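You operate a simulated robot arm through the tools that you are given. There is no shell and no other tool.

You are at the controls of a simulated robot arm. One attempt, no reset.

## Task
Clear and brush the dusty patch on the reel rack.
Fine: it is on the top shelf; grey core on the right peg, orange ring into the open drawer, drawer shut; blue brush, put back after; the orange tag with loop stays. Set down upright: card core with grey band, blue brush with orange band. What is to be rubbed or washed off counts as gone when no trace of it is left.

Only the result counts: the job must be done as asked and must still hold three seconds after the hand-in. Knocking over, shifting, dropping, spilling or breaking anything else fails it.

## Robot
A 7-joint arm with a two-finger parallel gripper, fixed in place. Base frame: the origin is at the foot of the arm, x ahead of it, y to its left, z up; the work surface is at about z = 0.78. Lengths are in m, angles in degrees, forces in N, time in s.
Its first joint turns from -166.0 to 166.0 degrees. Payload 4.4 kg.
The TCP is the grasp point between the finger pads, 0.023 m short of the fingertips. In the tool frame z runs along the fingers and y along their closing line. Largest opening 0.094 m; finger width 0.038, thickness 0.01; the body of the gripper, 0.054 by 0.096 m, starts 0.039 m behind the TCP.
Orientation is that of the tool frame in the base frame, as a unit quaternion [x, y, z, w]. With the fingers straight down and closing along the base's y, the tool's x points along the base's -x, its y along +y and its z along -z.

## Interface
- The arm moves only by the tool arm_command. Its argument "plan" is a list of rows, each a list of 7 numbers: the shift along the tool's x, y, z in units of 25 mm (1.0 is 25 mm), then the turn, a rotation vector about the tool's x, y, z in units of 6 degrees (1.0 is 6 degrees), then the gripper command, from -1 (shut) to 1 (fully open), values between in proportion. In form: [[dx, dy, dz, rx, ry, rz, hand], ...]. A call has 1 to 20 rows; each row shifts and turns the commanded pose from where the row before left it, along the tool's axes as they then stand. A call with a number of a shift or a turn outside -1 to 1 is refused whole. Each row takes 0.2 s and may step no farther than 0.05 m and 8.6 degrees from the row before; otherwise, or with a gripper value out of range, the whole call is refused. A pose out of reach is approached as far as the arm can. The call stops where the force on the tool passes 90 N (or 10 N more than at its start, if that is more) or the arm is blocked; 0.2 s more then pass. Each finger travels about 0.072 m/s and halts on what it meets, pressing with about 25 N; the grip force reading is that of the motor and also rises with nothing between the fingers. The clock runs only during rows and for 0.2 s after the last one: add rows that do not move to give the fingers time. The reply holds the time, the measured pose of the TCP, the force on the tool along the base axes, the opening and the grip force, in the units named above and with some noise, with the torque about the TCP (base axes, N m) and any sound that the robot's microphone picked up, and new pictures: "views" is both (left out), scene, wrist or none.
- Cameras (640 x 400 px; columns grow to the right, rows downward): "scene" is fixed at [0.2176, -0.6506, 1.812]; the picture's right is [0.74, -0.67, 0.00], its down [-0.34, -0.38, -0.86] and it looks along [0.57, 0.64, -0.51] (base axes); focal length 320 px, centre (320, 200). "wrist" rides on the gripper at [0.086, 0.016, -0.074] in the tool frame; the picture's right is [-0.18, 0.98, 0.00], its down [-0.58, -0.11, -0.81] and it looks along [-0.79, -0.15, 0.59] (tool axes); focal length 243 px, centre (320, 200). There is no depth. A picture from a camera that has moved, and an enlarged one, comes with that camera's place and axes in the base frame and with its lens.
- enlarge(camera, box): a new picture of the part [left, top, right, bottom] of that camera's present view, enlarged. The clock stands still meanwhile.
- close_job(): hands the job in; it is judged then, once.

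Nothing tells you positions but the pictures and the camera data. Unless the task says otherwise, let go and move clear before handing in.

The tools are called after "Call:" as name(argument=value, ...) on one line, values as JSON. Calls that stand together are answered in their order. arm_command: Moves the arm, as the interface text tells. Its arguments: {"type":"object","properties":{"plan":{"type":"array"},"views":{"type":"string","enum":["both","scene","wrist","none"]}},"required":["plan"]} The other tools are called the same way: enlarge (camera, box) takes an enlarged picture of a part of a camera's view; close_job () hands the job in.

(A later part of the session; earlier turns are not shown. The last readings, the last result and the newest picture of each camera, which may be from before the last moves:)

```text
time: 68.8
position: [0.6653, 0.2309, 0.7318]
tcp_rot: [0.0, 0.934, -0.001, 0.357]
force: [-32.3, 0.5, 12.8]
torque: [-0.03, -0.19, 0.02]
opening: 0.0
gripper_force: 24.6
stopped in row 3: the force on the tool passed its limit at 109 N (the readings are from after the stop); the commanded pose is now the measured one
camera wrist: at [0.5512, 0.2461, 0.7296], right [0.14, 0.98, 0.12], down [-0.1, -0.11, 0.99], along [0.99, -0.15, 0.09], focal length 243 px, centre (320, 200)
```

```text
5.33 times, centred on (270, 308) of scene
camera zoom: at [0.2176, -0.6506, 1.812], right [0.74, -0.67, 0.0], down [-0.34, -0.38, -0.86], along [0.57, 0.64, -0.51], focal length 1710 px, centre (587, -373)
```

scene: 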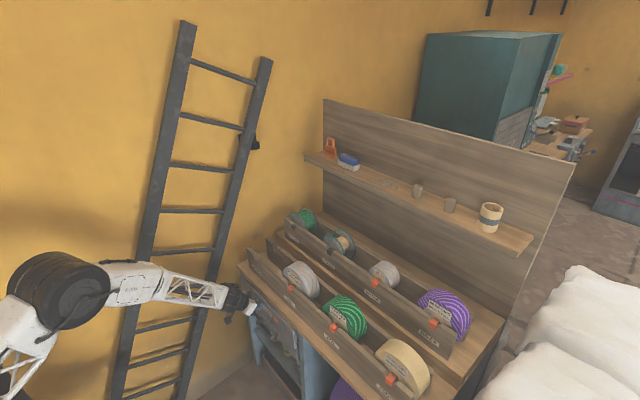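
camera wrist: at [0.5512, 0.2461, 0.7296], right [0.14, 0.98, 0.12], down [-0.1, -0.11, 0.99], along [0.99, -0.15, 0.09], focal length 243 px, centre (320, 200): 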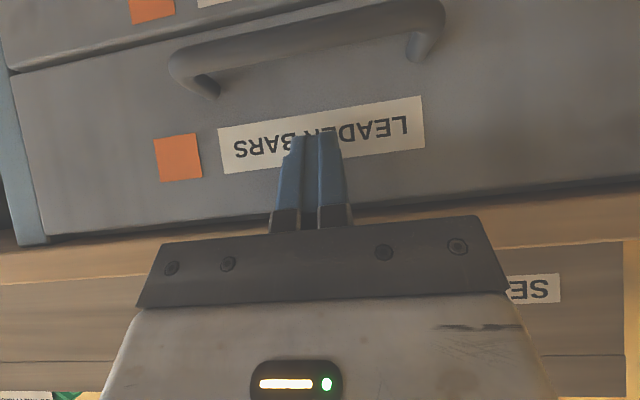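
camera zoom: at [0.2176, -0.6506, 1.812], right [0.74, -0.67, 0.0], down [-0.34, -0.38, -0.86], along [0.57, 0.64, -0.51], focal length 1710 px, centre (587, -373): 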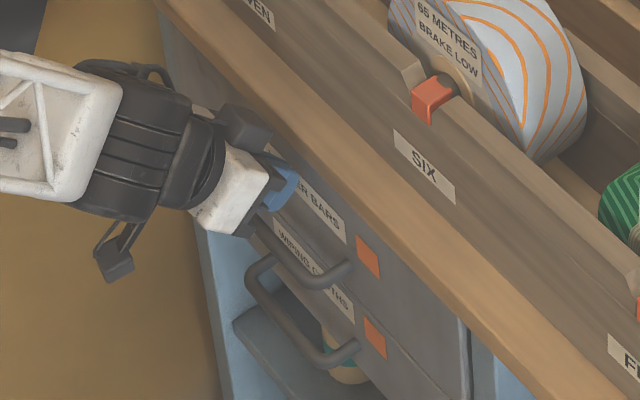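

The drawer is hard against its stop and flush with the one below, so it's shut. I retreat straight back, then stand the tool upright again.

Call:
arm_command(plan=[[0.37, 0, -0.335, 0, 0, 0, -1], [0.743, 0, -0.669, 0, 0, 0, -1], [0.743, 0, -0.669, 0, 0, 0, -1], [0.743, 0, -0.669, 0, 0, 0, -1], [0.743, 0, -0.669, 0, 0, 0, -1], [0.743, 0, -0.669, 0, 0, 0, -1], [0.743, 0, -0.669, 0, 0, 0, -1], [0, 0, 0, 0, 1, 0, -1], [0, 0, 0, 0, 1, 0, -1], [0, 0, 0, 0, 1, 0, -1], [0, 0, 0, 0, 1, 0, -1], [0, 0, 0, 0, 1, 0, -1], [0, 0, 0, 0, 1, 0, -1], [0, 0, 0, 0, 1, 0, -1], [0, 0, -1, 0, 0, 0, -1], [0, 0, -1, 0, 0, 0, -1], [0, 0, -1, 0, 0, 0, -1], [0, 0, -1, 0, 0, 0, -1], [0, 0, -1, 0, 0, 0, -1], [0, 0, 0, 0, 0, 0, -1]], views="scene")

Call:
enlarge(camera="scene", box=[210, 260, 370, 380])

```text
time: 73.0
position: [0.5054, 0.2305, 0.8581]
tcp_rot: [0.0, 1.0, 0.0, -0.002]
force: [-1.4, 0.6, 0.2]
torque: [0.01, 0.03, 0.02]
opening: 0.0
gripper_force: 25.1
```

scene: 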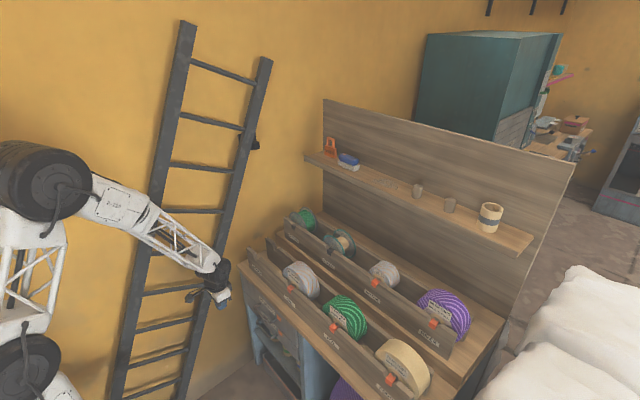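

```text
3.33 times, centred on (290, 320) of scene
camera zoom: at [0.2176, -0.6506, 1.812], right [0.74, -0.67, 0.0], down [-0.34, -0.38, -0.86], along [0.57, 0.64, -0.51], focal length 1068 px, centre (420, -200)
```

zoom: 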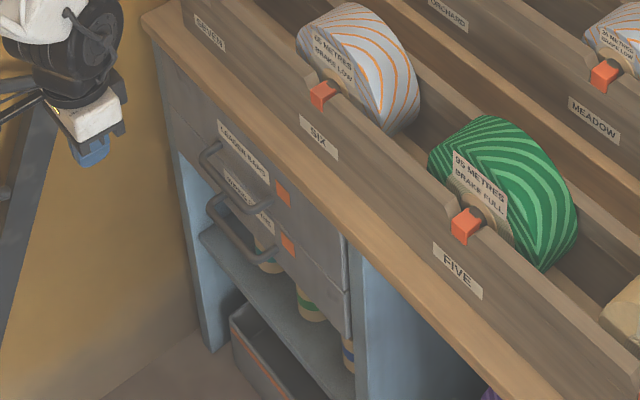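

The drawer is shut flush. Now the brush: I rise and move forward toward the shelf.

Call:
arm_command(plan=[[0, 0, -1, 0, 0, 0, -1], [0, 0, -1, 0, 0, 0, -1], [0, 0, -1, 0, 0, 0, -1], [0, 0, -1, 0, 0, 0, -1], [0, 0, -1, 0, 0, 0, -1], [0, 0, -1, 0, 0, 0, -1], [0, 0, -1, 0, 0, 0, -1], [0, 0, -1, 0, 0, 0, -1], [0, 0, -1, 0, 0, 0, -1], [0, 0, -1, 0, 0, 0, -1], [-1, 0, -0.9, 0, 0, 0, -1], [-1, 0, -0.9, 0, 0, 0, -1], [-1, 0, -0.9, 0, 0, 0, -1], [-1, 0, -0.9, 0, 0, 0, -1], [-1, 0, -0.9, 0, 0, 0, -1], [-1, 0, -0.9, 0, 0, 0, -1], [-1, 0, -0.9, 0, 0, 0, -1], [-1, 0, -0.9, 0, 0, 0, -1], [-1, 0, -0.9, 0, 0, 0, -1], [-1, 0, -0.9, 0, 0, 0, -1]], views="none")

Call:
arm_command(plan=[[-1, 0, -0.4, 0, 0, 0, 1], [-1, 0, -0.4, 0, 0, 0, 1], [-1, 0, -0.4, 0, 0, 0, 1], [-1, 0, -0.4, 0, 0, 0, 1], [-1, 0, 0, 0, 0, 0, 1], [-1, 0, 0, 0, 0, 0, 1], [-1, 0, 0, 0, 0, 0, 1], [-1, 0, 0, 0, 0, 0, 1], [-1, 0, 0, 0, 0, 0, 1], [-1, 0, 0, 0, 0, 0, 1], [0, 0, 0, 0, 0, 0, 1]], views="both")

```text
time: 77.2
position: [0.7561, 0.2317, 1.3309]
tcp_rot: [0.0, 1.0, -0.001, -0.001]
force: [-0.1, -0.4, 0.2]
torque: [0.02, -0.03, 0.0]
opening: 0.0
gripper_force: 24.6
```

```text
time: 79.6
position: [1.0057, 0.2332, 1.3699]
tcp_rot: [0.0, 1.0, 0.0, -0.001]
force: [-0.6, 0.5, 0.0]
torque: [-0.04, -0.01, 0.0]
opening: 0.0941
gripper_force: 0.0
camera wrist: at [0.9196, 0.2488, 1.4447], right [0.18, 0.98, 0.0], down [0.58, -0.11, 0.8], along [0.79, -0.15, -0.59], focal length 243 px, centre (320, 200)
```

scene: 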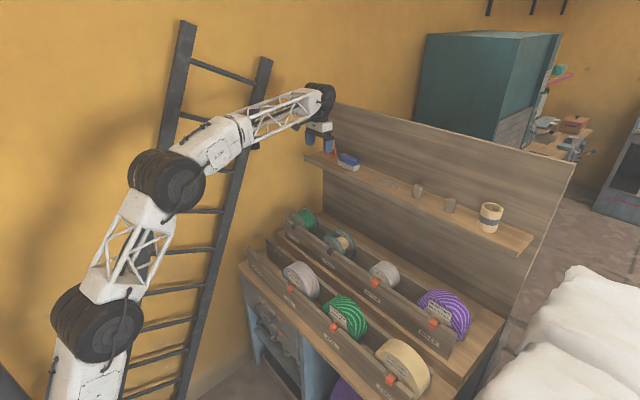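
wrist: 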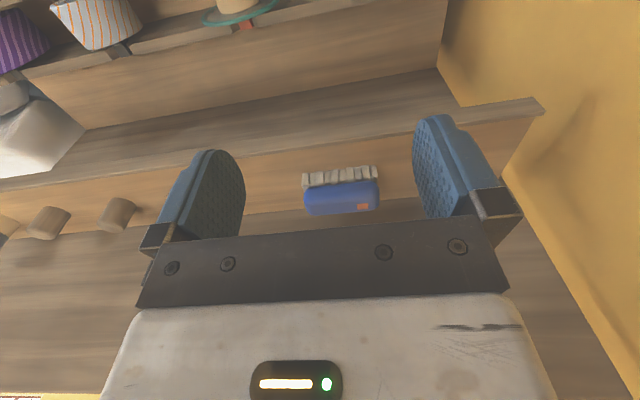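

The brush is ahead between the fingers. I zoom in to measure it accurately.

Call:
enlarge(camera="wrist", box=[270, 140, 414, 230])

Call:
enlarge(camera="scene", box=[316, 130, 380, 180])

```text
4.44 times, centred on (342, 185) of wrist
camera zoom: at [0.9196, 0.2488, 1.4447], right [0.18, 0.98, 0.0], down [0.58, -0.11, 0.8], along [0.79, -0.15, -0.59], focal length 1078 px, centre (222, 267)
```

zoom: 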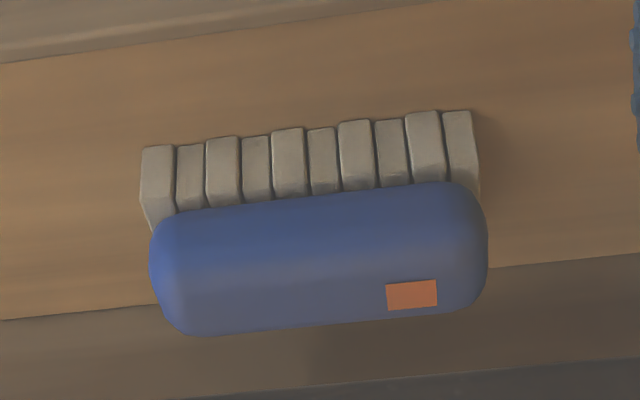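

```text
8.00 times, centred on (348, 155) of scene
camera zoom: at [0.2176, -0.6506, 1.812], right [0.74, -0.67, 0.0], down [-0.34, -0.38, -0.86], along [0.57, 0.64, -0.51], focal length 2564 px, centre (96, 560)
```

zoom: 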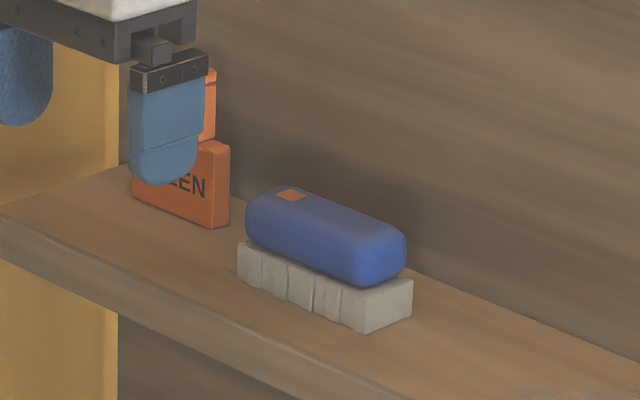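

The brush is about 0.10 m long along y, centred near (1.179, 0.231), with its top near z ≈ 1.265. I turn the hand -90° so it closes along x with the wrist camera on the side away from the tag.

Call:
arm_command(plan=[[0, 0, 0, 0, 0, -1, 0.5], [0, 0, 0, 0, 0, -1, 0.5], [0, 0, 0, 0, 0, -1, 0.5], [0, 0, 0, 0, 0, -1, 0.5], [0, 0, 0, 0, 0, -1, 0.5], [0, 0, 0, 0, 0, -1, 0.5], [0, 0, 0, 0, 0, -1, 0.5], [0, 0, 0, 0, 0, -1, 0.5], [0, 0, 0, 0, 0, -1, 0.5], [0, 0, 0, 0, 0, -1, 0.5], [0, 0, 0, 0, 0, -1, 0.5], [0, 0, 0, 0, 0, -1, 0.5], [0, 0, 0, 0, 0, -1, 0.5], [0, 0, 0, 0, 0, -1, 0.5], [0, 0, 0, 0, 0, -1, 0.5], [0, 0, 0, 0, 0, 0, 0.5]], views="both")

```text
time: 83.0
position: [1.0088, 0.2308, 1.3718]
tcp_rot: [0.708, -0.707, -0.001, 0.001]
force: [-0.1, 0.8, 0.5]
torque: [0.03, -0.03, -0.01]
opening: 0.0703
gripper_force: 0.1
camera wrist: at [0.9912, 0.1438, 1.4461], right [-0.98, 0.18, 0.0], down [0.11, 0.58, 0.81], along [0.15, 0.79, -0.59], focal length 243 px, centre (320, 200)
```

scene: 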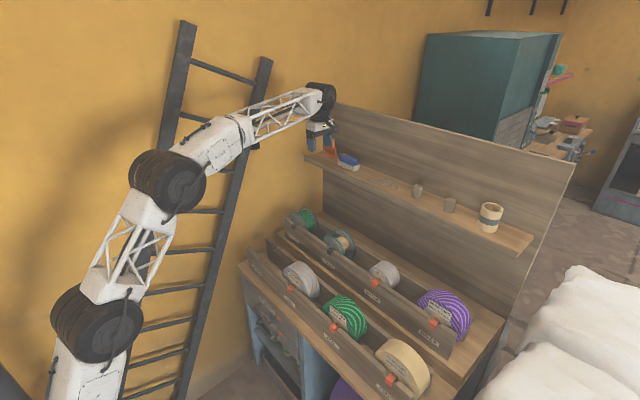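
wrist: 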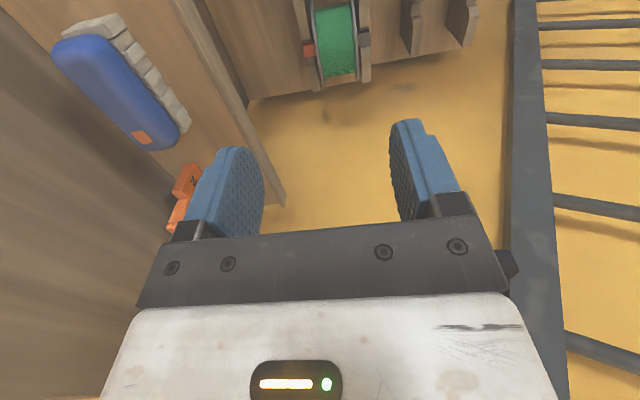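

The turn works. I move forward over the brush, staying above it, and check alignment.

Call:
arm_command(plan=[[0, -1, 0.35, 0, 0, 0, 0.5], [0, -1, 0.35, 0, 0, 0, 0.5], [0, -1, 0.35, 0, 0, 0, 0.5], [0, -1, 0.35, 0, 0, 0, 0.5], [0, -1, 0.35, 0, 0, 0, 0.5], [0, -1, 0.35, 0, 0, 0, 0.5], [0, -0.7, 0.3, 0, 0, 0, 0.5], [0, 0, 0, 0, 0, 0, 0.5], [0, 0, 0, 0, 0, 0, 0.5]], views="both")

Call:
enlarge(camera="wrist", box=[160, 20, 480, 240])

Call:
enlarge(camera="scene", box=[316, 110, 396, 180])

```text
time: 85.0
position: [1.1726, 0.2287, 1.3112]
tcp_rot: [0.707, -0.707, -0.002, 0.0]
force: [-0.9, 0.3, 0.4]
torque: [0.0, 0.02, -0.01]
opening: 0.0705
gripper_force: 0.0
camera wrist: at [1.1567, 0.1413, 1.3853], right [-0.98, 0.18, 0.0], down [0.11, 0.58, 0.81], along [0.15, 0.79, -0.59], focal length 243 px, centre (320, 200)
```

scene: 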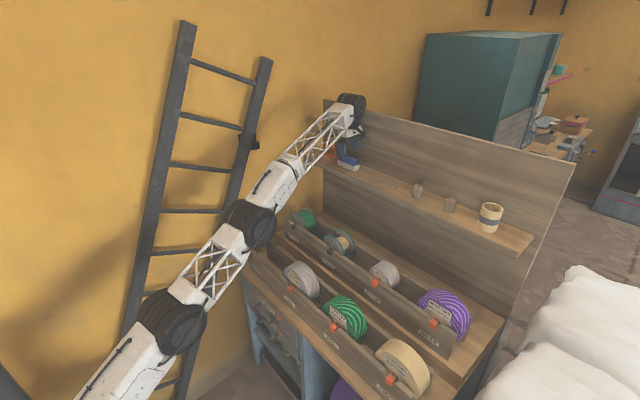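
wrist: 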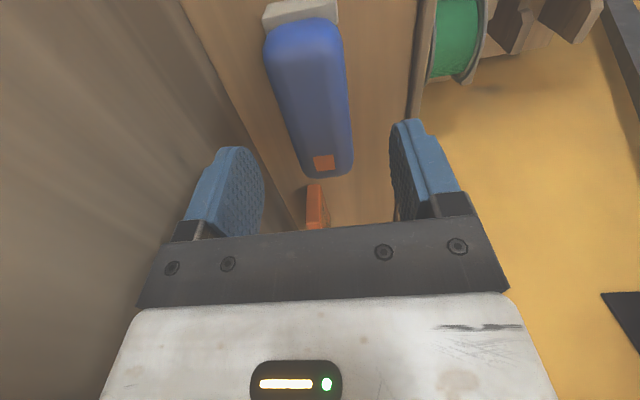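

```text
1.82 times, centred on (320, 130) of wrist
camera zoom: at [1.1567, 0.1413, 1.3853], right [-0.98, 0.18, 0.0], down [0.11, 0.58, 0.81], along [0.15, 0.79, -0.59], focal length 441 px, centre (320, 327)
```

zoom: 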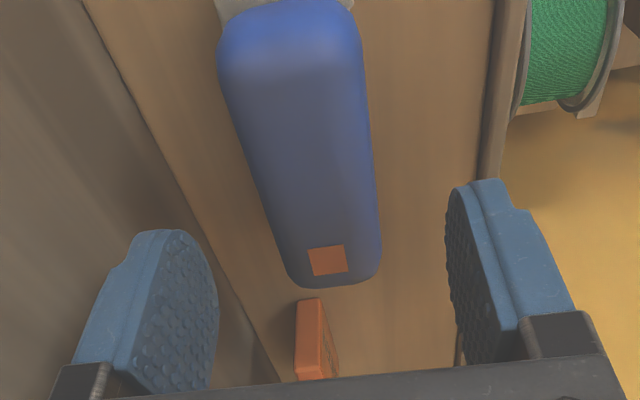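

```text
5.71 times, centred on (356, 145) of scene
camera zoom: at [0.2176, -0.6506, 1.812], right [0.74, -0.67, 0.0], down [-0.34, -0.38, -0.86], along [0.57, 0.64, -0.51], focal length 1832 px, centre (114, 514)
```

zoom: 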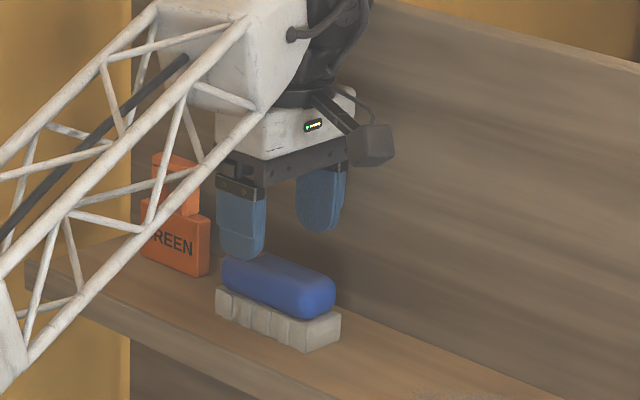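

The brush is centered between the fingers within about 3 mm. I descend to grip the blue body and close.

Call:
arm_command(plan=[[0, -0.08, 0.8, 0, 0, 0, 0.5], [0, 0, 0.8, 0, 0, 0, 0.5], [0, 0, 0.76, 0, 0, 0, 0.5], [0, 0, 0, 0, 0, 0, 0.5], [0, 0, 0, 0, 0, 0, 0.2], [0, 0, 0, 0, 0, 0, -0.3], [0, 0, 0, 0, 0, 0, -1], [0, 0, 0, 0, 0, 0, -1], [0, 0, 0, 0, 0, 0, -1]], views="both")

Call:
enlarge(camera="scene", box=[316, 110, 396, 180])

```text
time: 87.0
position: [1.1769, 0.2301, 1.2523]
tcp_rot: [-0.707, 0.707, 0.001, -0.001]
force: [0.8, 1.3, 1.9]
torque: [0.02, -0.03, 0.03]
opening: 0.0412
gripper_force: 25.1
camera wrist: at [1.161, 0.1431, 1.3268], right [-0.98, 0.18, 0.0], down [0.11, 0.58, 0.81], along [0.15, 0.79, -0.59], focal length 243 px, centre (320, 200)
```

scene: 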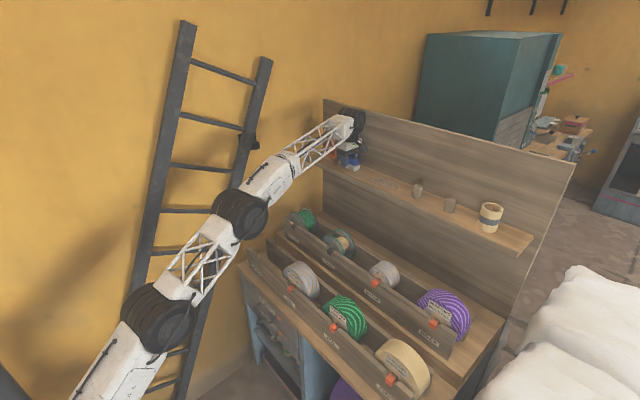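
wrist: 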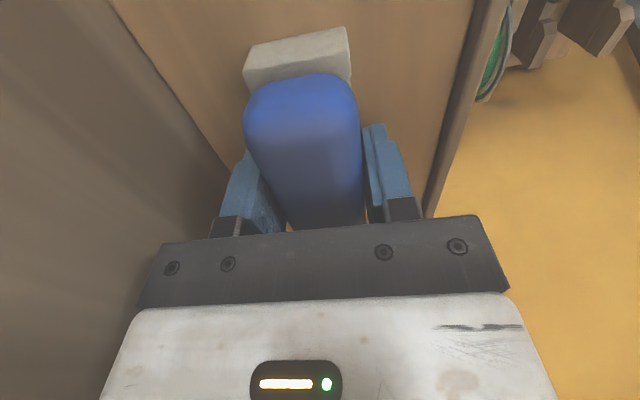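

```text
5.71 times, centred on (356, 145) of scene
camera zoom: at [0.2176, -0.6506, 1.812], right [0.74, -0.67, 0.0], down [-0.34, -0.38, -0.86], along [0.57, 0.64, -0.51], focal length 1832 px, centre (114, 514)
```

zoom: 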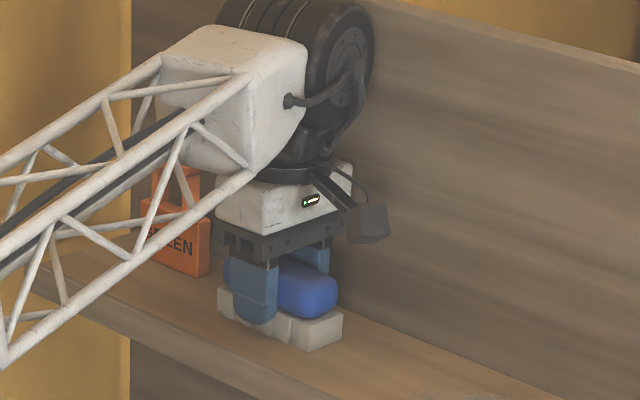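

The brush is gripped (opening 0.041); the resting grip pose to return to is (1.177, 0.230, 1.2523). I lift it 30 mm and carry it over the dust.

Call:
arm_command(plan=[[0, 0, -0.6, 0, 0, 0, -1], [0, 0, -0.6, 0, 0, 0, -1], [0.5, 0, 0, 0, 0, 0, -1], [1, 0, 0, 0, 0, 0, -1], [1, 0, 0, 0, 0, 0, -1], [1, 0, 0, 0, 0, 0, -1], [1, 0, 0, 0, 0, 0, -1], [1, 0, 0, 0, 0, 0, -1], [1, 0, 0, 0, 0, 0, -1], [1, 0, 0, 0, 0, 0, -1], [0.5, 0, 0, 0, 0, 0, -1], [0, 0, 0, 0, 0, 0, -1]], views="both")

Call:
enlarge(camera="scene", box=[330, 120, 442, 204])

Call:
enlarge(camera="wrist", box=[120, 0, 520, 250])

```text
time: 89.6
position: [1.1727, 0.0299, 1.2811]
tcp_rot: [-0.707, 0.707, 0.001, -0.001]
force: [0.3, 0.0, -1.9]
torque: [0.04, 0.02, -0.04]
opening: 0.0413
gripper_force: 25.0
camera wrist: at [1.1575, -0.057, 1.3555], right [-0.98, 0.18, 0.0], down [0.11, 0.58, 0.81], along [0.15, 0.79, -0.59], focal length 243 px, centre (320, 200)
```

scene: 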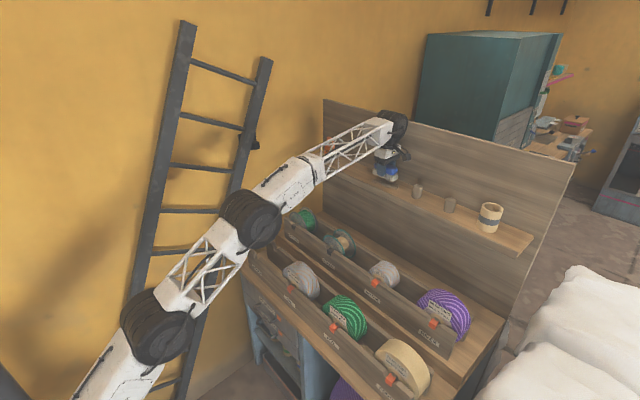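
wrist: 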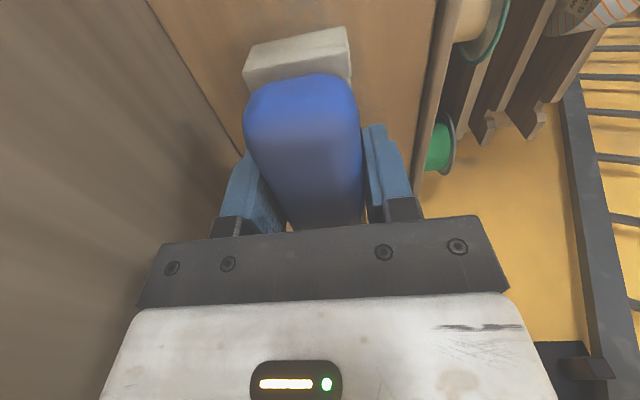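

```text
4.76 times, centred on (386, 162) of scene
camera zoom: at [0.2176, -0.6506, 1.812], right [0.74, -0.67, 0.0], down [-0.34, -0.38, -0.86], along [0.57, 0.64, -0.51], focal length 1526 px, centre (6, 381)
```

zoom: 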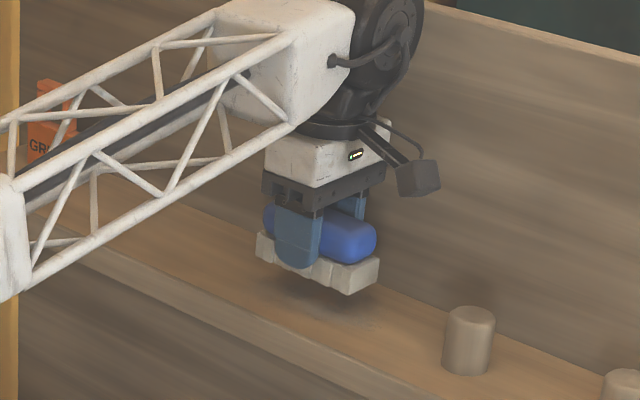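

```text
1.60 times, centred on (320, 125) of wrist
camera zoom: at [1.1575, -0.057, 1.3555], right [-0.98, 0.18, 0.0], down [0.11, 0.58, 0.81], along [0.15, 0.79, -0.59], focal length 388 px, centre (320, 320)
```

zoom: 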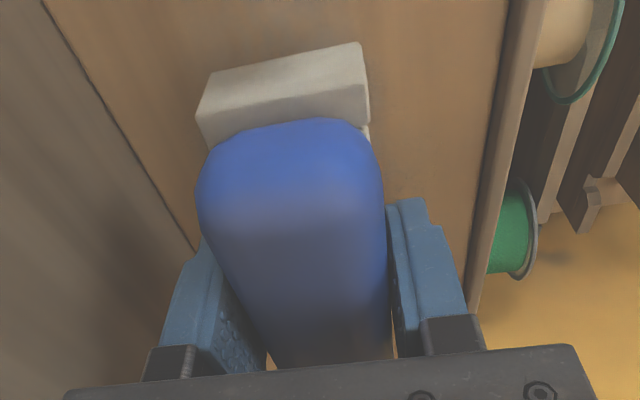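

The brush hangs over the patch. I lower it to light contact with the shelf.

Call:
arm_command(plan=[[0, 0, 0.5, 0, 0, 0, -1], [0, 0, 0.5, 0, 0, 0, -1], [0, 0, 0.1, 0, 0, 0, -1], [0, 0, 0, 0, 0, 0, -1]], views="none")

Call:
arm_command(plan=[[0, 0, 0.06, 0, 0, 0, -1], [0, 0, 0, 0, 0, 0, -1]], views="none")

```text
time: 90.6
position: [1.175, 0.0319, 1.2536]
tcp_rot: [0.707, -0.707, -0.001, 0.002]
force: [0.0, -0.4, -0.5]
torque: [-0.01, 0.02, 0.02]
opening: 0.0415
gripper_force: 25.0
```

```text
time: 91.2
position: [1.1748, 0.032, 1.2523]
tcp_rot: [-0.706, 0.708, 0.002, -0.001]
force: [-0.2, -0.5, 0.0]
torque: [-0.01, 0.05, 0.01]
opening: 0.0413
gripper_force: 24.8
```

Call:
arm_command(plan=[[0, 0, 0.05, 0, 0, 0, -1], [0, 0, 0, 0, 0, 0, -1]], views="none")

```text
time: 91.8
position: [1.1733, 0.0317, 1.2515]
tcp_rot: [0.707, -0.707, -0.001, 0.001]
force: [1.8, 1.6, 4.7]
torque: [0.0, -0.05, 0.0]
opening: 0.0413
gripper_force: 24.9
```

Light contact (about 5 N). I brush back and forth along x across the patch.

Call:
arm_command(plan=[[0, 0.6, 0, 0, 0, 0, -1], [0, 0.6, 0, 0, 0, 0, -1], [0, -0.6, 0, 0, 0, 0, -1], [0, -0.6, 0, 0, 0, 0, -1], [0, -0.6, 0, 0, 0, 0, -1], [0, 0.6, 0, 0, 0, 0, -1], [0, 0.6, 0, 0, 0, 0, -1], [0, 0.6, 0, 0, 0, 0, -1], [0, -0.6, 0, 0, 0, 0, -1], [0, -0.6, 0, 0, 0, 0, -1], [0, -0.6, 0, 0, 0, 0, -1], [0, 0.6, 0, 0, 0, 0, -1], [0, 0, 0, 0, 0, 0, -1]], views="both")

Call:
enlarge(camera="scene", box=[350, 140, 446, 212])

```text
time: 94.6
position: [1.1751, 0.0331, 1.2519]
tcp_rot: [-0.707, 0.707, 0.001, -0.001]
force: [4.7, -0.7, 10.3]
torque: [-0.03, -0.14, -0.01]
opening: 0.0414
gripper_force: 24.8
camera wrist: at [1.1596, -0.0543, 1.3262], right [-0.98, 0.18, 0.0], down [0.11, 0.58, 0.81], along [0.15, 0.79, -0.59], focal length 243 px, centre (320, 200)
```

scene: 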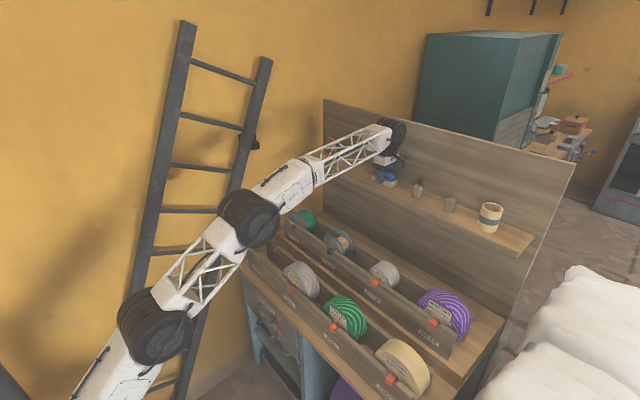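
wrist: 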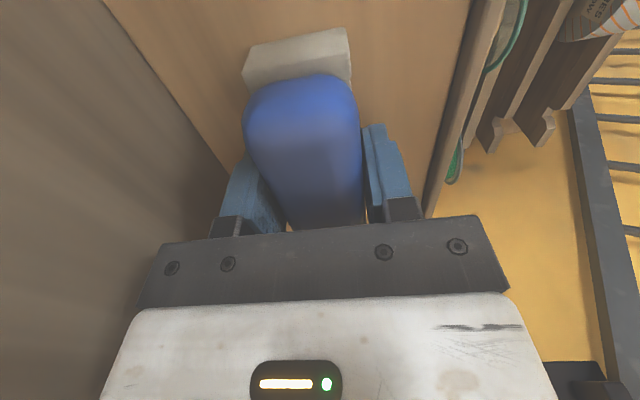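

```text
5.56 times, centred on (398, 176) of scene
camera zoom: at [0.2176, -0.6506, 1.812], right [0.74, -0.67, 0.0], down [-0.34, -0.38, -0.86], along [0.57, 0.64, -0.51], focal length 1781 px, centre (-113, 333)
```

zoom: 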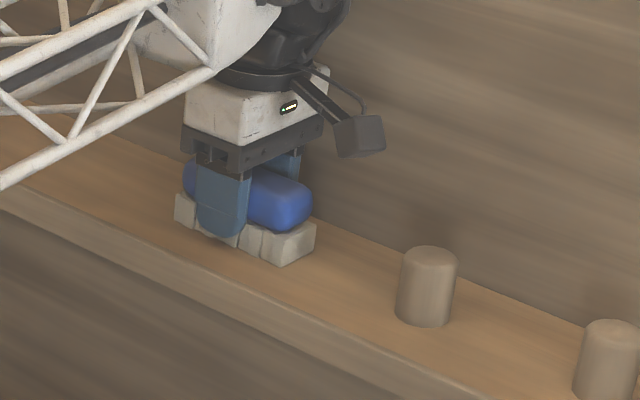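

The visible dust around the brush seems gone. I add strokes along y at several depths to cover the whole patch.

Call:
arm_command(plan=[[-0.9, 0, 0, 0, 0, 0, -1], [-0.9, 0, 0, 0, 0, 0, -1], [-0.9, 0, 0, 0, 0, 0, -1], [1, 0, 0, 0, 0, 0, -1], [1, 0, 0, 0, 0, 0, -1], [1, 0, 0, 0, 0, 0, -1], [1, 0, 0, 0, 0, 0, -1], [1, 0, 0, 0, 0, 0, -1], [0, -0.6, 0, 0, 0, 0, -1], [-1, 0, 0, 0, 0, 0, -1], [-1, 0, 0, 0, 0, 0, -1], [-1, 0, 0, 0, 0, 0, -1], [-1, 0, 0, 0, 0, 0, -1], [-1, 0, 0, 0, 0, 0, -1], [0, 1, 0, 0, 0, 0, -1], [0, 0.6, 0, 0, 0, 0, -1], [1, 0, 0, 0, 0, 0, -1], [1, 0, 0, 0, 0, 0, -1], [1, 0, 0, 0, 0, 0, -1], [0, 0, 0, 0, 0, 0, -1]], views="none")

```text
time: 98.8
position: [1.1517, 0.022, 1.2505]
tcp_rot: [-0.707, 0.707, 0.002, -0.002]
force: [0.1, -0.5, -0.5]
torque: [-0.02, 0.03, -0.01]
opening: 0.0414
gripper_force: 25.4
```

I lift the brush and move it aside to inspect the patch.

Call:
arm_command(plan=[[0, -0.5, -0.6, 0, 0, 0, -1], [0, -0.5, -0.6, 0, 0, 0, -1], [-1, 0, 0, 0, 0, 0, -1], [-1, 0, 0, 0, 0, 0, -1], [-1, 0, 0, 0, 0, 0, -1], [-1, 0, 0, 0, 0, 0, -1], [-1, 0, 0, 0, 0, 0, -1], [-1, 0, 0, 0, 0, 0, -1], [-1, 0, 0, 0, 0, 0, -1], [-1, 0, 0, 0, 0, 0, -1], [0, 0, 0, 0, 0, 0, -1]], views="both")

Call:
enlarge(camera="scene", box=[365, 165, 429, 205])

Call:
enlarge(camera="scene", box=[330, 150, 458, 230])

```text
time: 101.2
position: [1.1776, 0.224, 1.2811]
tcp_rot: [-0.707, 0.707, 0.002, -0.001]
force: [-0.1, 0.5, -0.8]
torque: [-0.02, 0.02, 0.02]
opening: 0.0414
gripper_force: 24.4
camera wrist: at [1.1605, 0.1381, 1.3561], right [-0.98, 0.18, 0.0], down [0.11, 0.58, 0.81], along [0.15, 0.79, -0.59], focal length 243 px, centre (320, 200)
```

scene: 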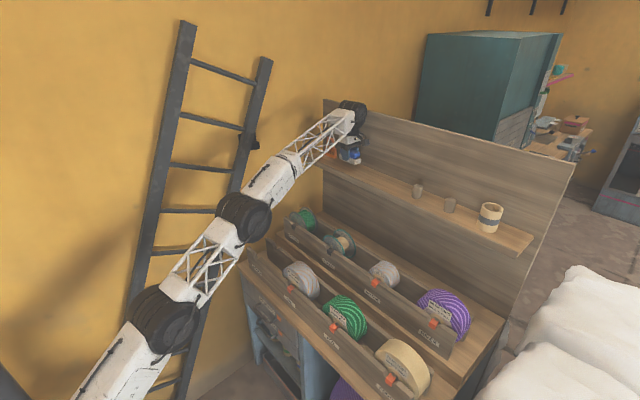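
wrist: 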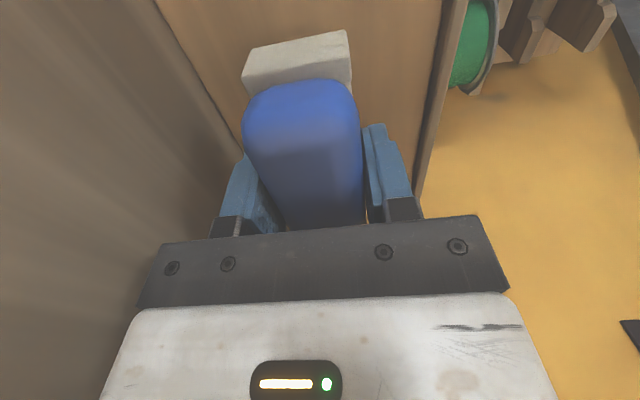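

```text
10.00 times, centred on (397, 185) of scene
camera zoom: at [0.2176, -0.6506, 1.812], right [0.74, -0.67, 0.0], down [-0.34, -0.38, -0.86], along [0.57, 0.64, -0.51], focal length 3205 px, centre (-450, 350)
```

zoom: 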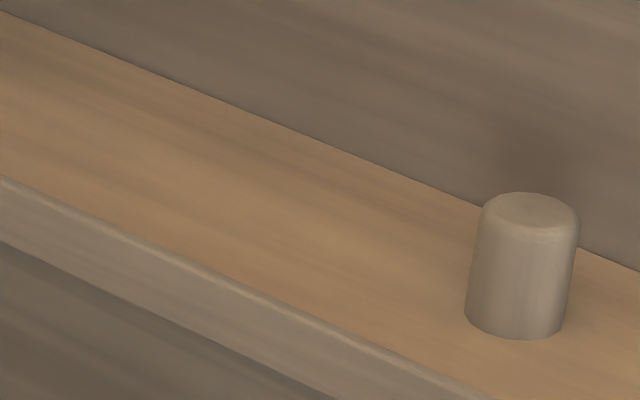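

```text
5.00 times, centred on (394, 190) of scene
camera zoom: at [0.2176, -0.6506, 1.812], right [0.74, -0.67, 0.0], down [-0.34, -0.38, -0.86], along [0.57, 0.64, -0.51], focal length 1603 px, centre (-50, 250)
```

zoom: 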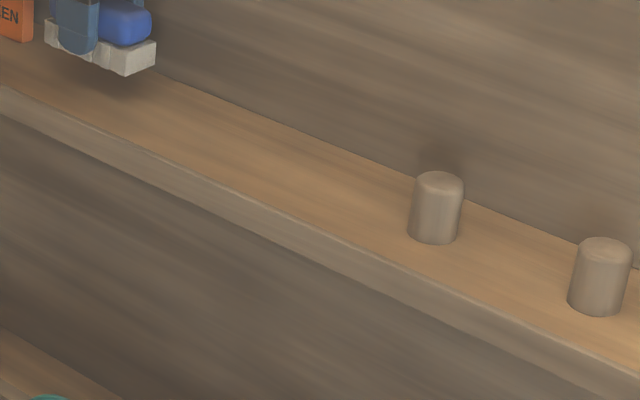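

The patch looks clean from the scene camera. As insurance against faint remnants I make one more pass with slightly firmer contact, starting at y ≈ 0.10.

Call:
arm_command(plan=[[0.5, 0, 0, 0, 0, 0, -1], [1, 0, 0, 0, 0, 0, -1], [1, 0, 0, 0, 0, 0, -1], [1, 0, 0, 0, 0, 0, -1], [1, 0, 0, 0, 0, 0, -1], [0.5, 0, 0, 0, 0, 0, -1], [0, 0, 0.5, 0, 0, 0, -1], [0, 0, 0.5, 0, 0, 0, -1], [0, 0, 0.18, 0, 0, 0, -1], [0, 0, 0, 0, 0, 0, -1]], views="none")

```text
time: 103.4
position: [1.1762, 0.0991, 1.2522]
tcp_rot: [-0.707, 0.707, 0.001, -0.001]
force: [0.4, 0.4, -1.3]
torque: [0.01, -0.01, 0.0]
opening: 0.0415
gripper_force: 25.2
```

Call:
arm_command(plan=[[0, 0, 0.08, 0, 0, 0, -1], [0, 0, 0, 0, 0, 0, -1]], views="none")

```text
time: 104.0
position: [1.1746, 0.0981, 1.2496]
tcp_rot: [0.708, -0.707, -0.002, 0.0]
force: [-1.4, -0.1, 0.2]
torque: [0.08, -0.03, 0.02]
opening: 0.0411
gripper_force: 25.1
```

Call:
arm_command(plan=[[0, 0, 0.05, 0, 0, 0, -1], [0, 0, 0, 0, 0, 0, -1]], views="none")

```text
time: 104.6
position: [1.1745, 0.0974, 1.2498]
tcp_rot: [-0.707, 0.708, 0.001, -0.001]
force: [-1.9, -2.5, 10.7]
torque: [-0.05, 0.01, 0.02]
opening: 0.0414
gripper_force: 25.1
```

Firm contact now (about 11 N). I sweep three overlapping lanes.

Call:
arm_command(plan=[[1, 0, 0, 0, 0, 0, -1], [1, 0, 0, 0, 0, 0, -1], [1, 0, 0, 0, 0, 0, -1], [1, 0, 0, 0, 0, 0, -1], [1, 0, 0, 0, 0, 0, -1], [0, -0.7, 0, 0, 0, 0, -1], [-1, 0, 0, 0, 0, 0, -1], [-1, 0, 0, 0, 0, 0, -1], [-1, 0, 0, 0, 0, 0, -1], [-1, 0, 0, 0, 0, 0, -1], [-1, 0, 0, 0, 0, 0, -1], [0, 0.9, 0, 0, 0, 0, -1], [0, 0.9, 0, 0, 0, 0, -1], [1, 0, 0, 0, 0, 0, -1], [1, 0, 0, 0, 0, 0, -1], [1, 0, 0, 0, 0, 0, -1], [1, 0, 0, 0, 0, 0, -1], [1, 0, 0, 0, 0, 0, -1], [0, -1, 0, 0, 0, 0, -1], [0, 0, 0, 0, 0, 0, -1]], views="none")

Call:
arm_command(plan=[[-0.6, 0, 0, 0, 0, 0, -1], [-0.6, 0, 0, 0, 0, 0, -1], [0, 0.7, 0, 0, 0, 0, -1], [0, 0.5, 0, 0, 0, 0, -1], [0, -0.9, 0, 0, 0, 0, -1], [0, -0.9, 0, 0, 0, 0, -1], [-0.9, 0, 0, 0, 0, 0, -1], [0, 0.9, 0, 0, 0, 0, -1], [0, 0.9, 0, 0, 0, 0, -1], [0, -0.9, 0, 0, 0, 0, -1], [0, -0.9, 0, 0, 0, 0, -1], [-0.9, 0, 0, 0, 0, 0, -1], [0, 0.9, 0, 0, 0, 0, -1], [0, 0.9, 0, 0, 0, 0, -1], [0, -0.9, 0, 0, 0, 0, -1], [0, 0, 0, 0, 0, 0, -1]], views="both")

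```text
time: 106.2
position: [1.1942, -0.0254, 1.2495]
tcp_rot: [-0.705, 0.709, 0.001, -0.003]
force: [-60.4, -5.0, -12.5]
torque: [0.09, -5.01, 1.43]
opening: 0.0412
gripper_force: 25.0
stopped in row 7: the force on the tool passed its limit at 128 N (the readings are from after the stop); the commanded pose is now the measured one
```

```text
time: 107.5
position: [1.1922, 0.0069, 1.2487]
tcp_rot: [-0.707, 0.707, 0.006, -0.009]
force: [-212.0, -3.6, -42.3]
torque: [0.35, -17.41, 2.12]
opening: 0.0416
gripper_force: 25.0
stopped in row 6: the force on the tool passed its limit at 357 N (the readings are from after the stop); the commanded pose is now the measured one
camera wrist: at [1.1771, -0.0811, 1.3235], right [-0.98, 0.19, 0.02], down [0.13, 0.58, 0.8], along [0.14, 0.79, -0.6], focal length 243 px, centre (320, 200)
```

scene: 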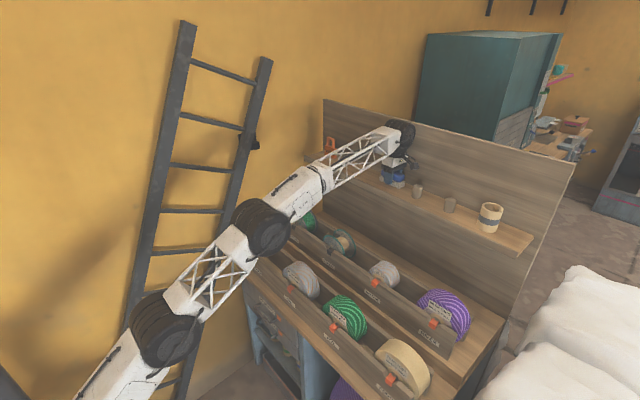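
wrist: 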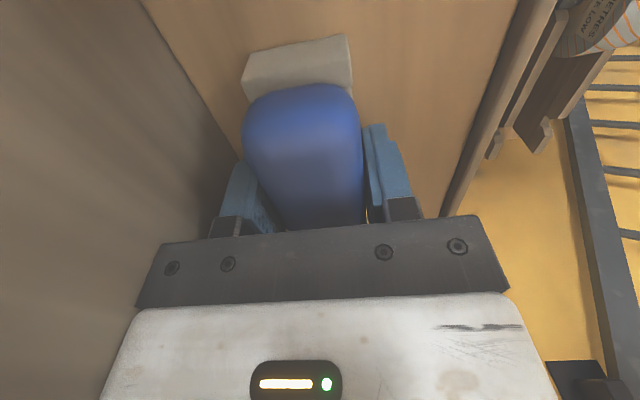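

The hand met the back panel at x ≈ 1.194, which is too deep, so I back away from the wall at once and check everything.

Call:
arm_command(plan=[[0, 0.3, 0, 0, 0, 0, -1], [0, 0.4, 0, 0, 0, 0, -1], [0, 0, 0, 0, 0, 0, -1]], views="both")

Call:
enlarge(camera="scene", box=[310, 100, 438, 210])

```text
time: 108.3
position: [1.1788, 0.007, 1.2468]
tcp_rot: [-0.706, 0.708, 0.006, -0.007]
force: [6.9, -0.1, 16.6]
torque: [-0.02, -0.47, -0.03]
opening: 0.0413
gripper_force: 25.3
camera wrist: at [1.1627, -0.0805, 1.322], right [-0.98, 0.19, 0.02], down [0.12, 0.58, 0.8], along [0.14, 0.79, -0.6], focal length 243 px, centre (320, 200)
```

scene: 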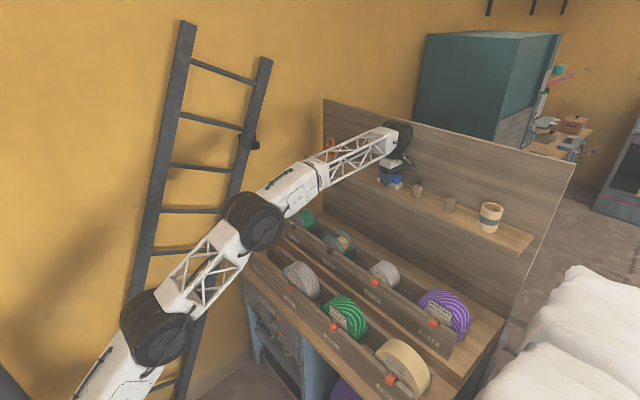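
wrist: 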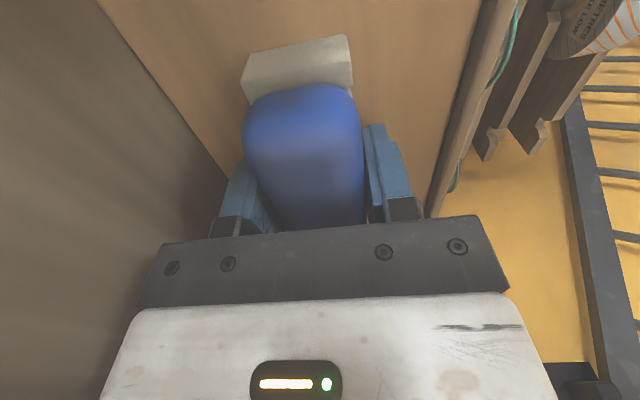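

```text
3.64 times, centred on (374, 155) of scene
camera zoom: at [0.2176, -0.6506, 1.812], right [0.74, -0.67, 0.0], down [-0.34, -0.38, -0.86], along [0.57, 0.64, -0.51], focal length 1166 px, centre (124, 364)
```

zoom: 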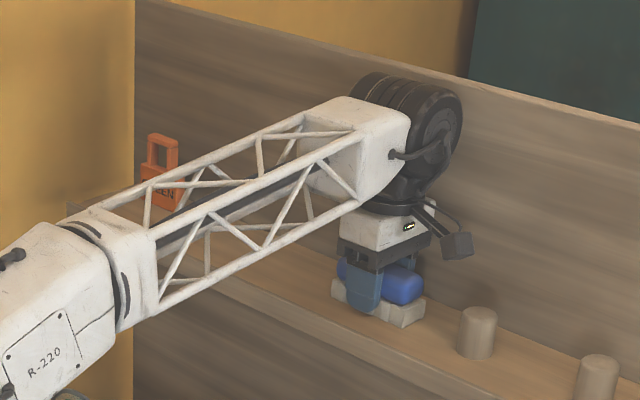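

I'm clear of the wall. The tool was pushed about 1° off vertical, so I lift, correct the tilt and inspect how the brush sits in the grip.

Call:
arm_command(plan=[[0, 0.1, -0.6, 0, 0, 0, -1], [0, 0, -0.6, 0.175, 0, 0, -1], [0, 0, 0, 0, 0, 0, -1], [0, 0, 0, 0, 0, 0, -1]], views="both")

Call:
enlarge(camera="scene", box=[360, 140, 440, 200])

Call:
enlarge(camera="wrist", box=[200, 0, 440, 240])

```text
time: 109.3
position: [1.1762, 0.0049, 1.2749]
tcp_rot: [-0.706, 0.708, 0.0, -0.003]
force: [0.0, -1.1, -1.5]
torque: [0.02, 0.0, -0.01]
opening: 0.0413
gripper_force: 24.7
camera wrist: at [1.1592, -0.0815, 1.3492], right [-0.98, 0.19, 0.0], down [0.11, 0.58, 0.8], along [0.15, 0.79, -0.59], focal length 243 px, centre (320, 200)
```

scene: 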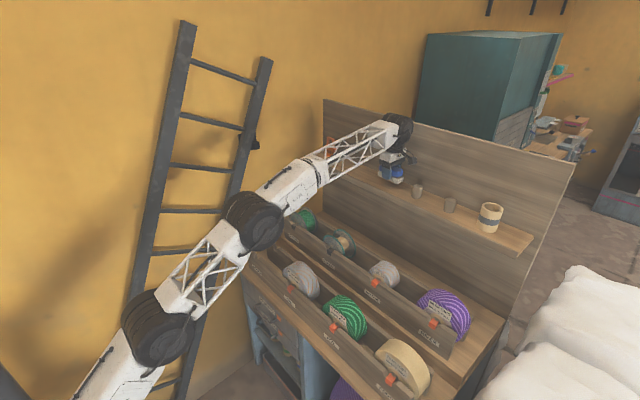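
wrist: 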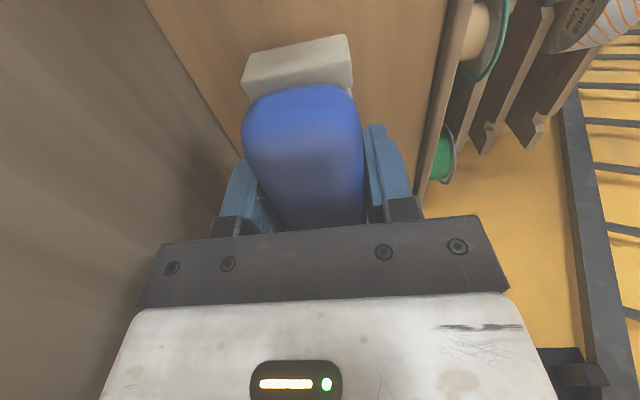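

```text
6.67 times, centred on (400, 170) of scene
camera zoom: at [0.2176, -0.6506, 1.812], right [0.74, -0.67, 0.0], down [-0.34, -0.38, -0.86], along [0.57, 0.64, -0.51], focal length 2137 px, centre (-213, 400)
```

zoom: 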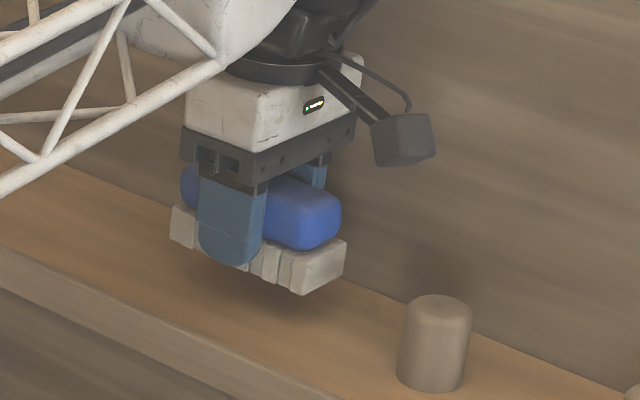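

```text
1.67 times, centred on (320, 120) of wrist
camera zoom: at [1.1592, -0.0815, 1.3492], right [-0.98, 0.19, 0.0], down [0.11, 0.58, 0.8], along [0.15, 0.79, -0.59], focal length 404 px, centre (320, 333)
```

zoom: 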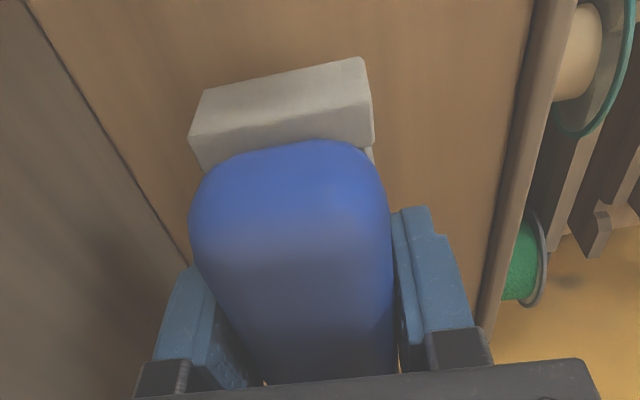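

The brush is still firmly held, with only a very slight pitch. I carry it back over its place and look at the patch once more.

Call:
arm_command(plan=[[-0.5, 0, -0.2, 0, 0, 0, -1], [-1, 0, 0, 0, 0, 0, -1], [-1, 0, 0, 0, 0, 0, -1], [-1, 0, 0, 0, 0, 0, -1], [-1, 0, 0, 0, 0, 0, -1], [-1, 0, 0, 0, 0, 0, -1], [-1, 0, 0, 0, 0, 0, -1], [-1, 0, 0, 0, 0, 0, -1], [-1, 0, 0, 0, 0, 0, -1], [-0.5, 0, 0, 0, 0, 0, -1], [0, 0, 0, 0, 0, 0, -1]], views="both")

Call:
enlarge(camera="scene", box=[355, 160, 435, 210])

Call:
enlarge(camera="scene", box=[310, 110, 400, 180])

```text
time: 111.7
position: [1.176, 0.2309, 1.2798]
tcp_rot: [-0.706, 0.708, 0.0, -0.001]
force: [-0.5, -0.6, -1.1]
torque: [0.0, 0.0, -0.02]
opening: 0.0408
gripper_force: 25.5
camera wrist: at [1.1602, 0.1436, 1.3547], right [-0.98, 0.19, 0.0], down [0.11, 0.58, 0.8], along [0.15, 0.79, -0.59], focal length 243 px, centre (320, 200)
```

scene: 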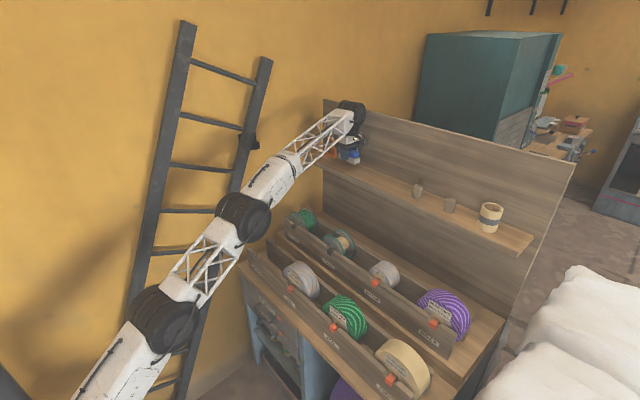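
wrist: 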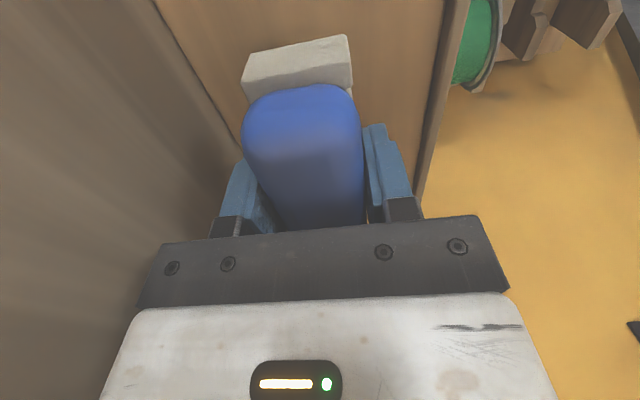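

```text
8.00 times, centred on (395, 185) of scene
camera zoom: at [0.2176, -0.6506, 1.812], right [0.74, -0.67, 0.0], down [-0.34, -0.38, -0.86], along [0.57, 0.64, -0.51], focal length 2564 px, centre (-280, 320)
```

zoom: 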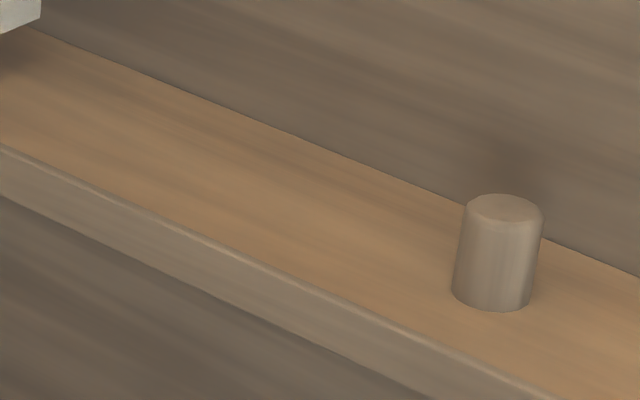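

```text
5.71 times, centred on (355, 145) of scene
camera zoom: at [0.2176, -0.6506, 1.812], right [0.74, -0.67, 0.0], down [-0.34, -0.38, -0.86], along [0.57, 0.64, -0.51], focal length 1832 px, centre (120, 514)
```

zoom: 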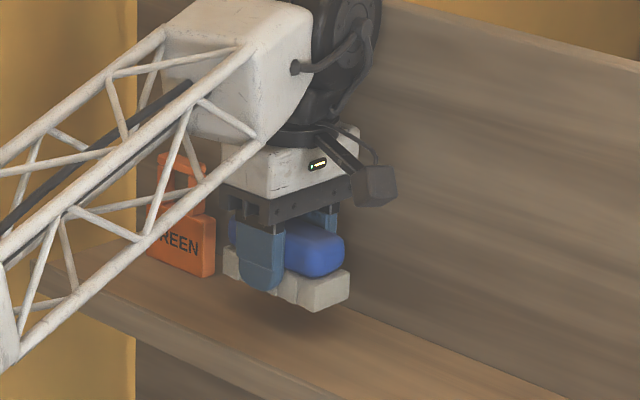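

The shelf is clean. I lower the brush onto its original place.

Call:
arm_command(plan=[[0, 0, 0.5, 0, 0, 0, -1], [0, 0, 0.4, 0, 0, 0, -1], [0, 0, 0.15, 0, 0, 0, -1], [0, 0, 0, 0, 0, 0, -1]], views="none")

```text
time: 112.7
position: [1.1782, 0.2314, 1.2529]
tcp_rot: [-0.706, 0.708, -0.001, -0.001]
force: [0.6, 1.7, -0.2]
torque: [0.0, -0.04, 0.01]
opening: 0.0415
gripper_force: 24.5
```

Call:
arm_command(plan=[[0, 0, 0.06, 0, 0, 0, -1], [0, 0, 0, 0, 0, 0, -1]], views="none")

Call:
enlarge(camera="scene", box=[324, 130, 388, 180])

```text
time: 113.3
position: [1.1769, 0.2301, 1.2504]
tcp_rot: [-0.706, 0.708, 0.0, -0.001]
force: [-0.5, -0.3, -1.9]
torque: [0.0, 0.03, -0.03]
opening: 0.0413
gripper_force: 25.0
```

```text
8.00 times, centred on (356, 155) of scene
camera zoom: at [0.2176, -0.6506, 1.812], right [0.74, -0.67, 0.0], down [-0.34, -0.38, -0.86], along [0.57, 0.64, -0.51], focal length 2564 px, centre (32, 560)
```

zoom: 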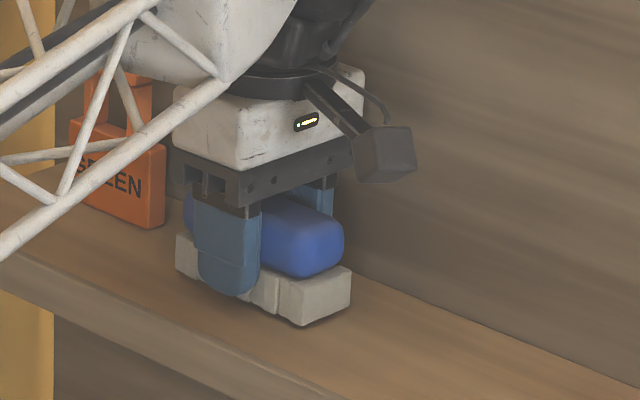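

Still a couple of mm to go. I lower in small steps until contact.

Call:
arm_command(plan=[[0, 0, 0.05, 0, 0, 0, -1], [0, 0, 0, 0, 0, 0, -1]], views="none")

```text
time: 113.9
position: [1.1762, 0.2292, 1.2499]
tcp_rot: [-0.706, 0.708, 0.0, -0.001]
force: [0.8, 0.0, -1.6]
torque: [-0.02, 0.02, 0.01]
opening: 0.0412
gripper_force: 25.0
```

Call:
arm_command(plan=[[0, 0, 0.06, 0, 0, 0, -1], [0, 0, 0, 0, 0, 0, -1]], views="none")

```text
time: 114.5
position: [1.1776, 0.2297, 1.2488]
tcp_rot: [-0.706, 0.708, -0.001, -0.001]
force: [0.4, 0.7, -0.9]
torque: [0.0, -0.02, -0.02]
opening: 0.0413
gripper_force: 25.2
```

Call:
arm_command(plan=[[0, 0, 0.06, 0, 0, 0, -1], [0, 0, 0, 0, 0, 0, -1]], views="none")

Call:
enlarge(camera="scene", box=[324, 130, 388, 180])

```text
time: 115.1
position: [1.1776, 0.2305, 1.2474]
tcp_rot: [-0.706, 0.708, -0.001, -0.001]
force: [-0.2, 0.6, -0.5]
torque: [-0.01, 0.01, 0.02]
opening: 0.0412
gripper_force: 25.2
```

```text
8.00 times, centred on (356, 155) of scene
camera zoom: at [0.2176, -0.6506, 1.812], right [0.74, -0.67, 0.0], down [-0.34, -0.38, -0.86], along [0.57, 0.64, -0.51], focal length 2564 px, centre (32, 560)
```

zoom: 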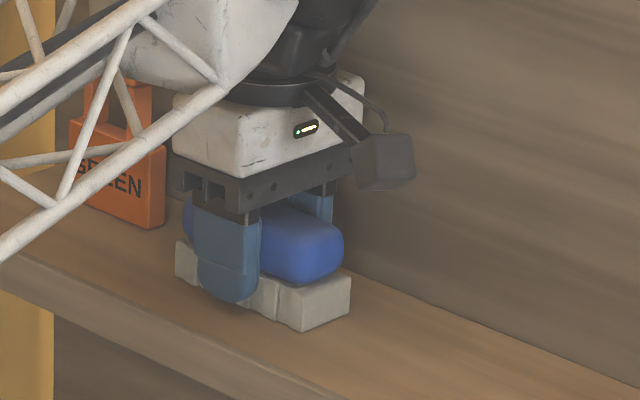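

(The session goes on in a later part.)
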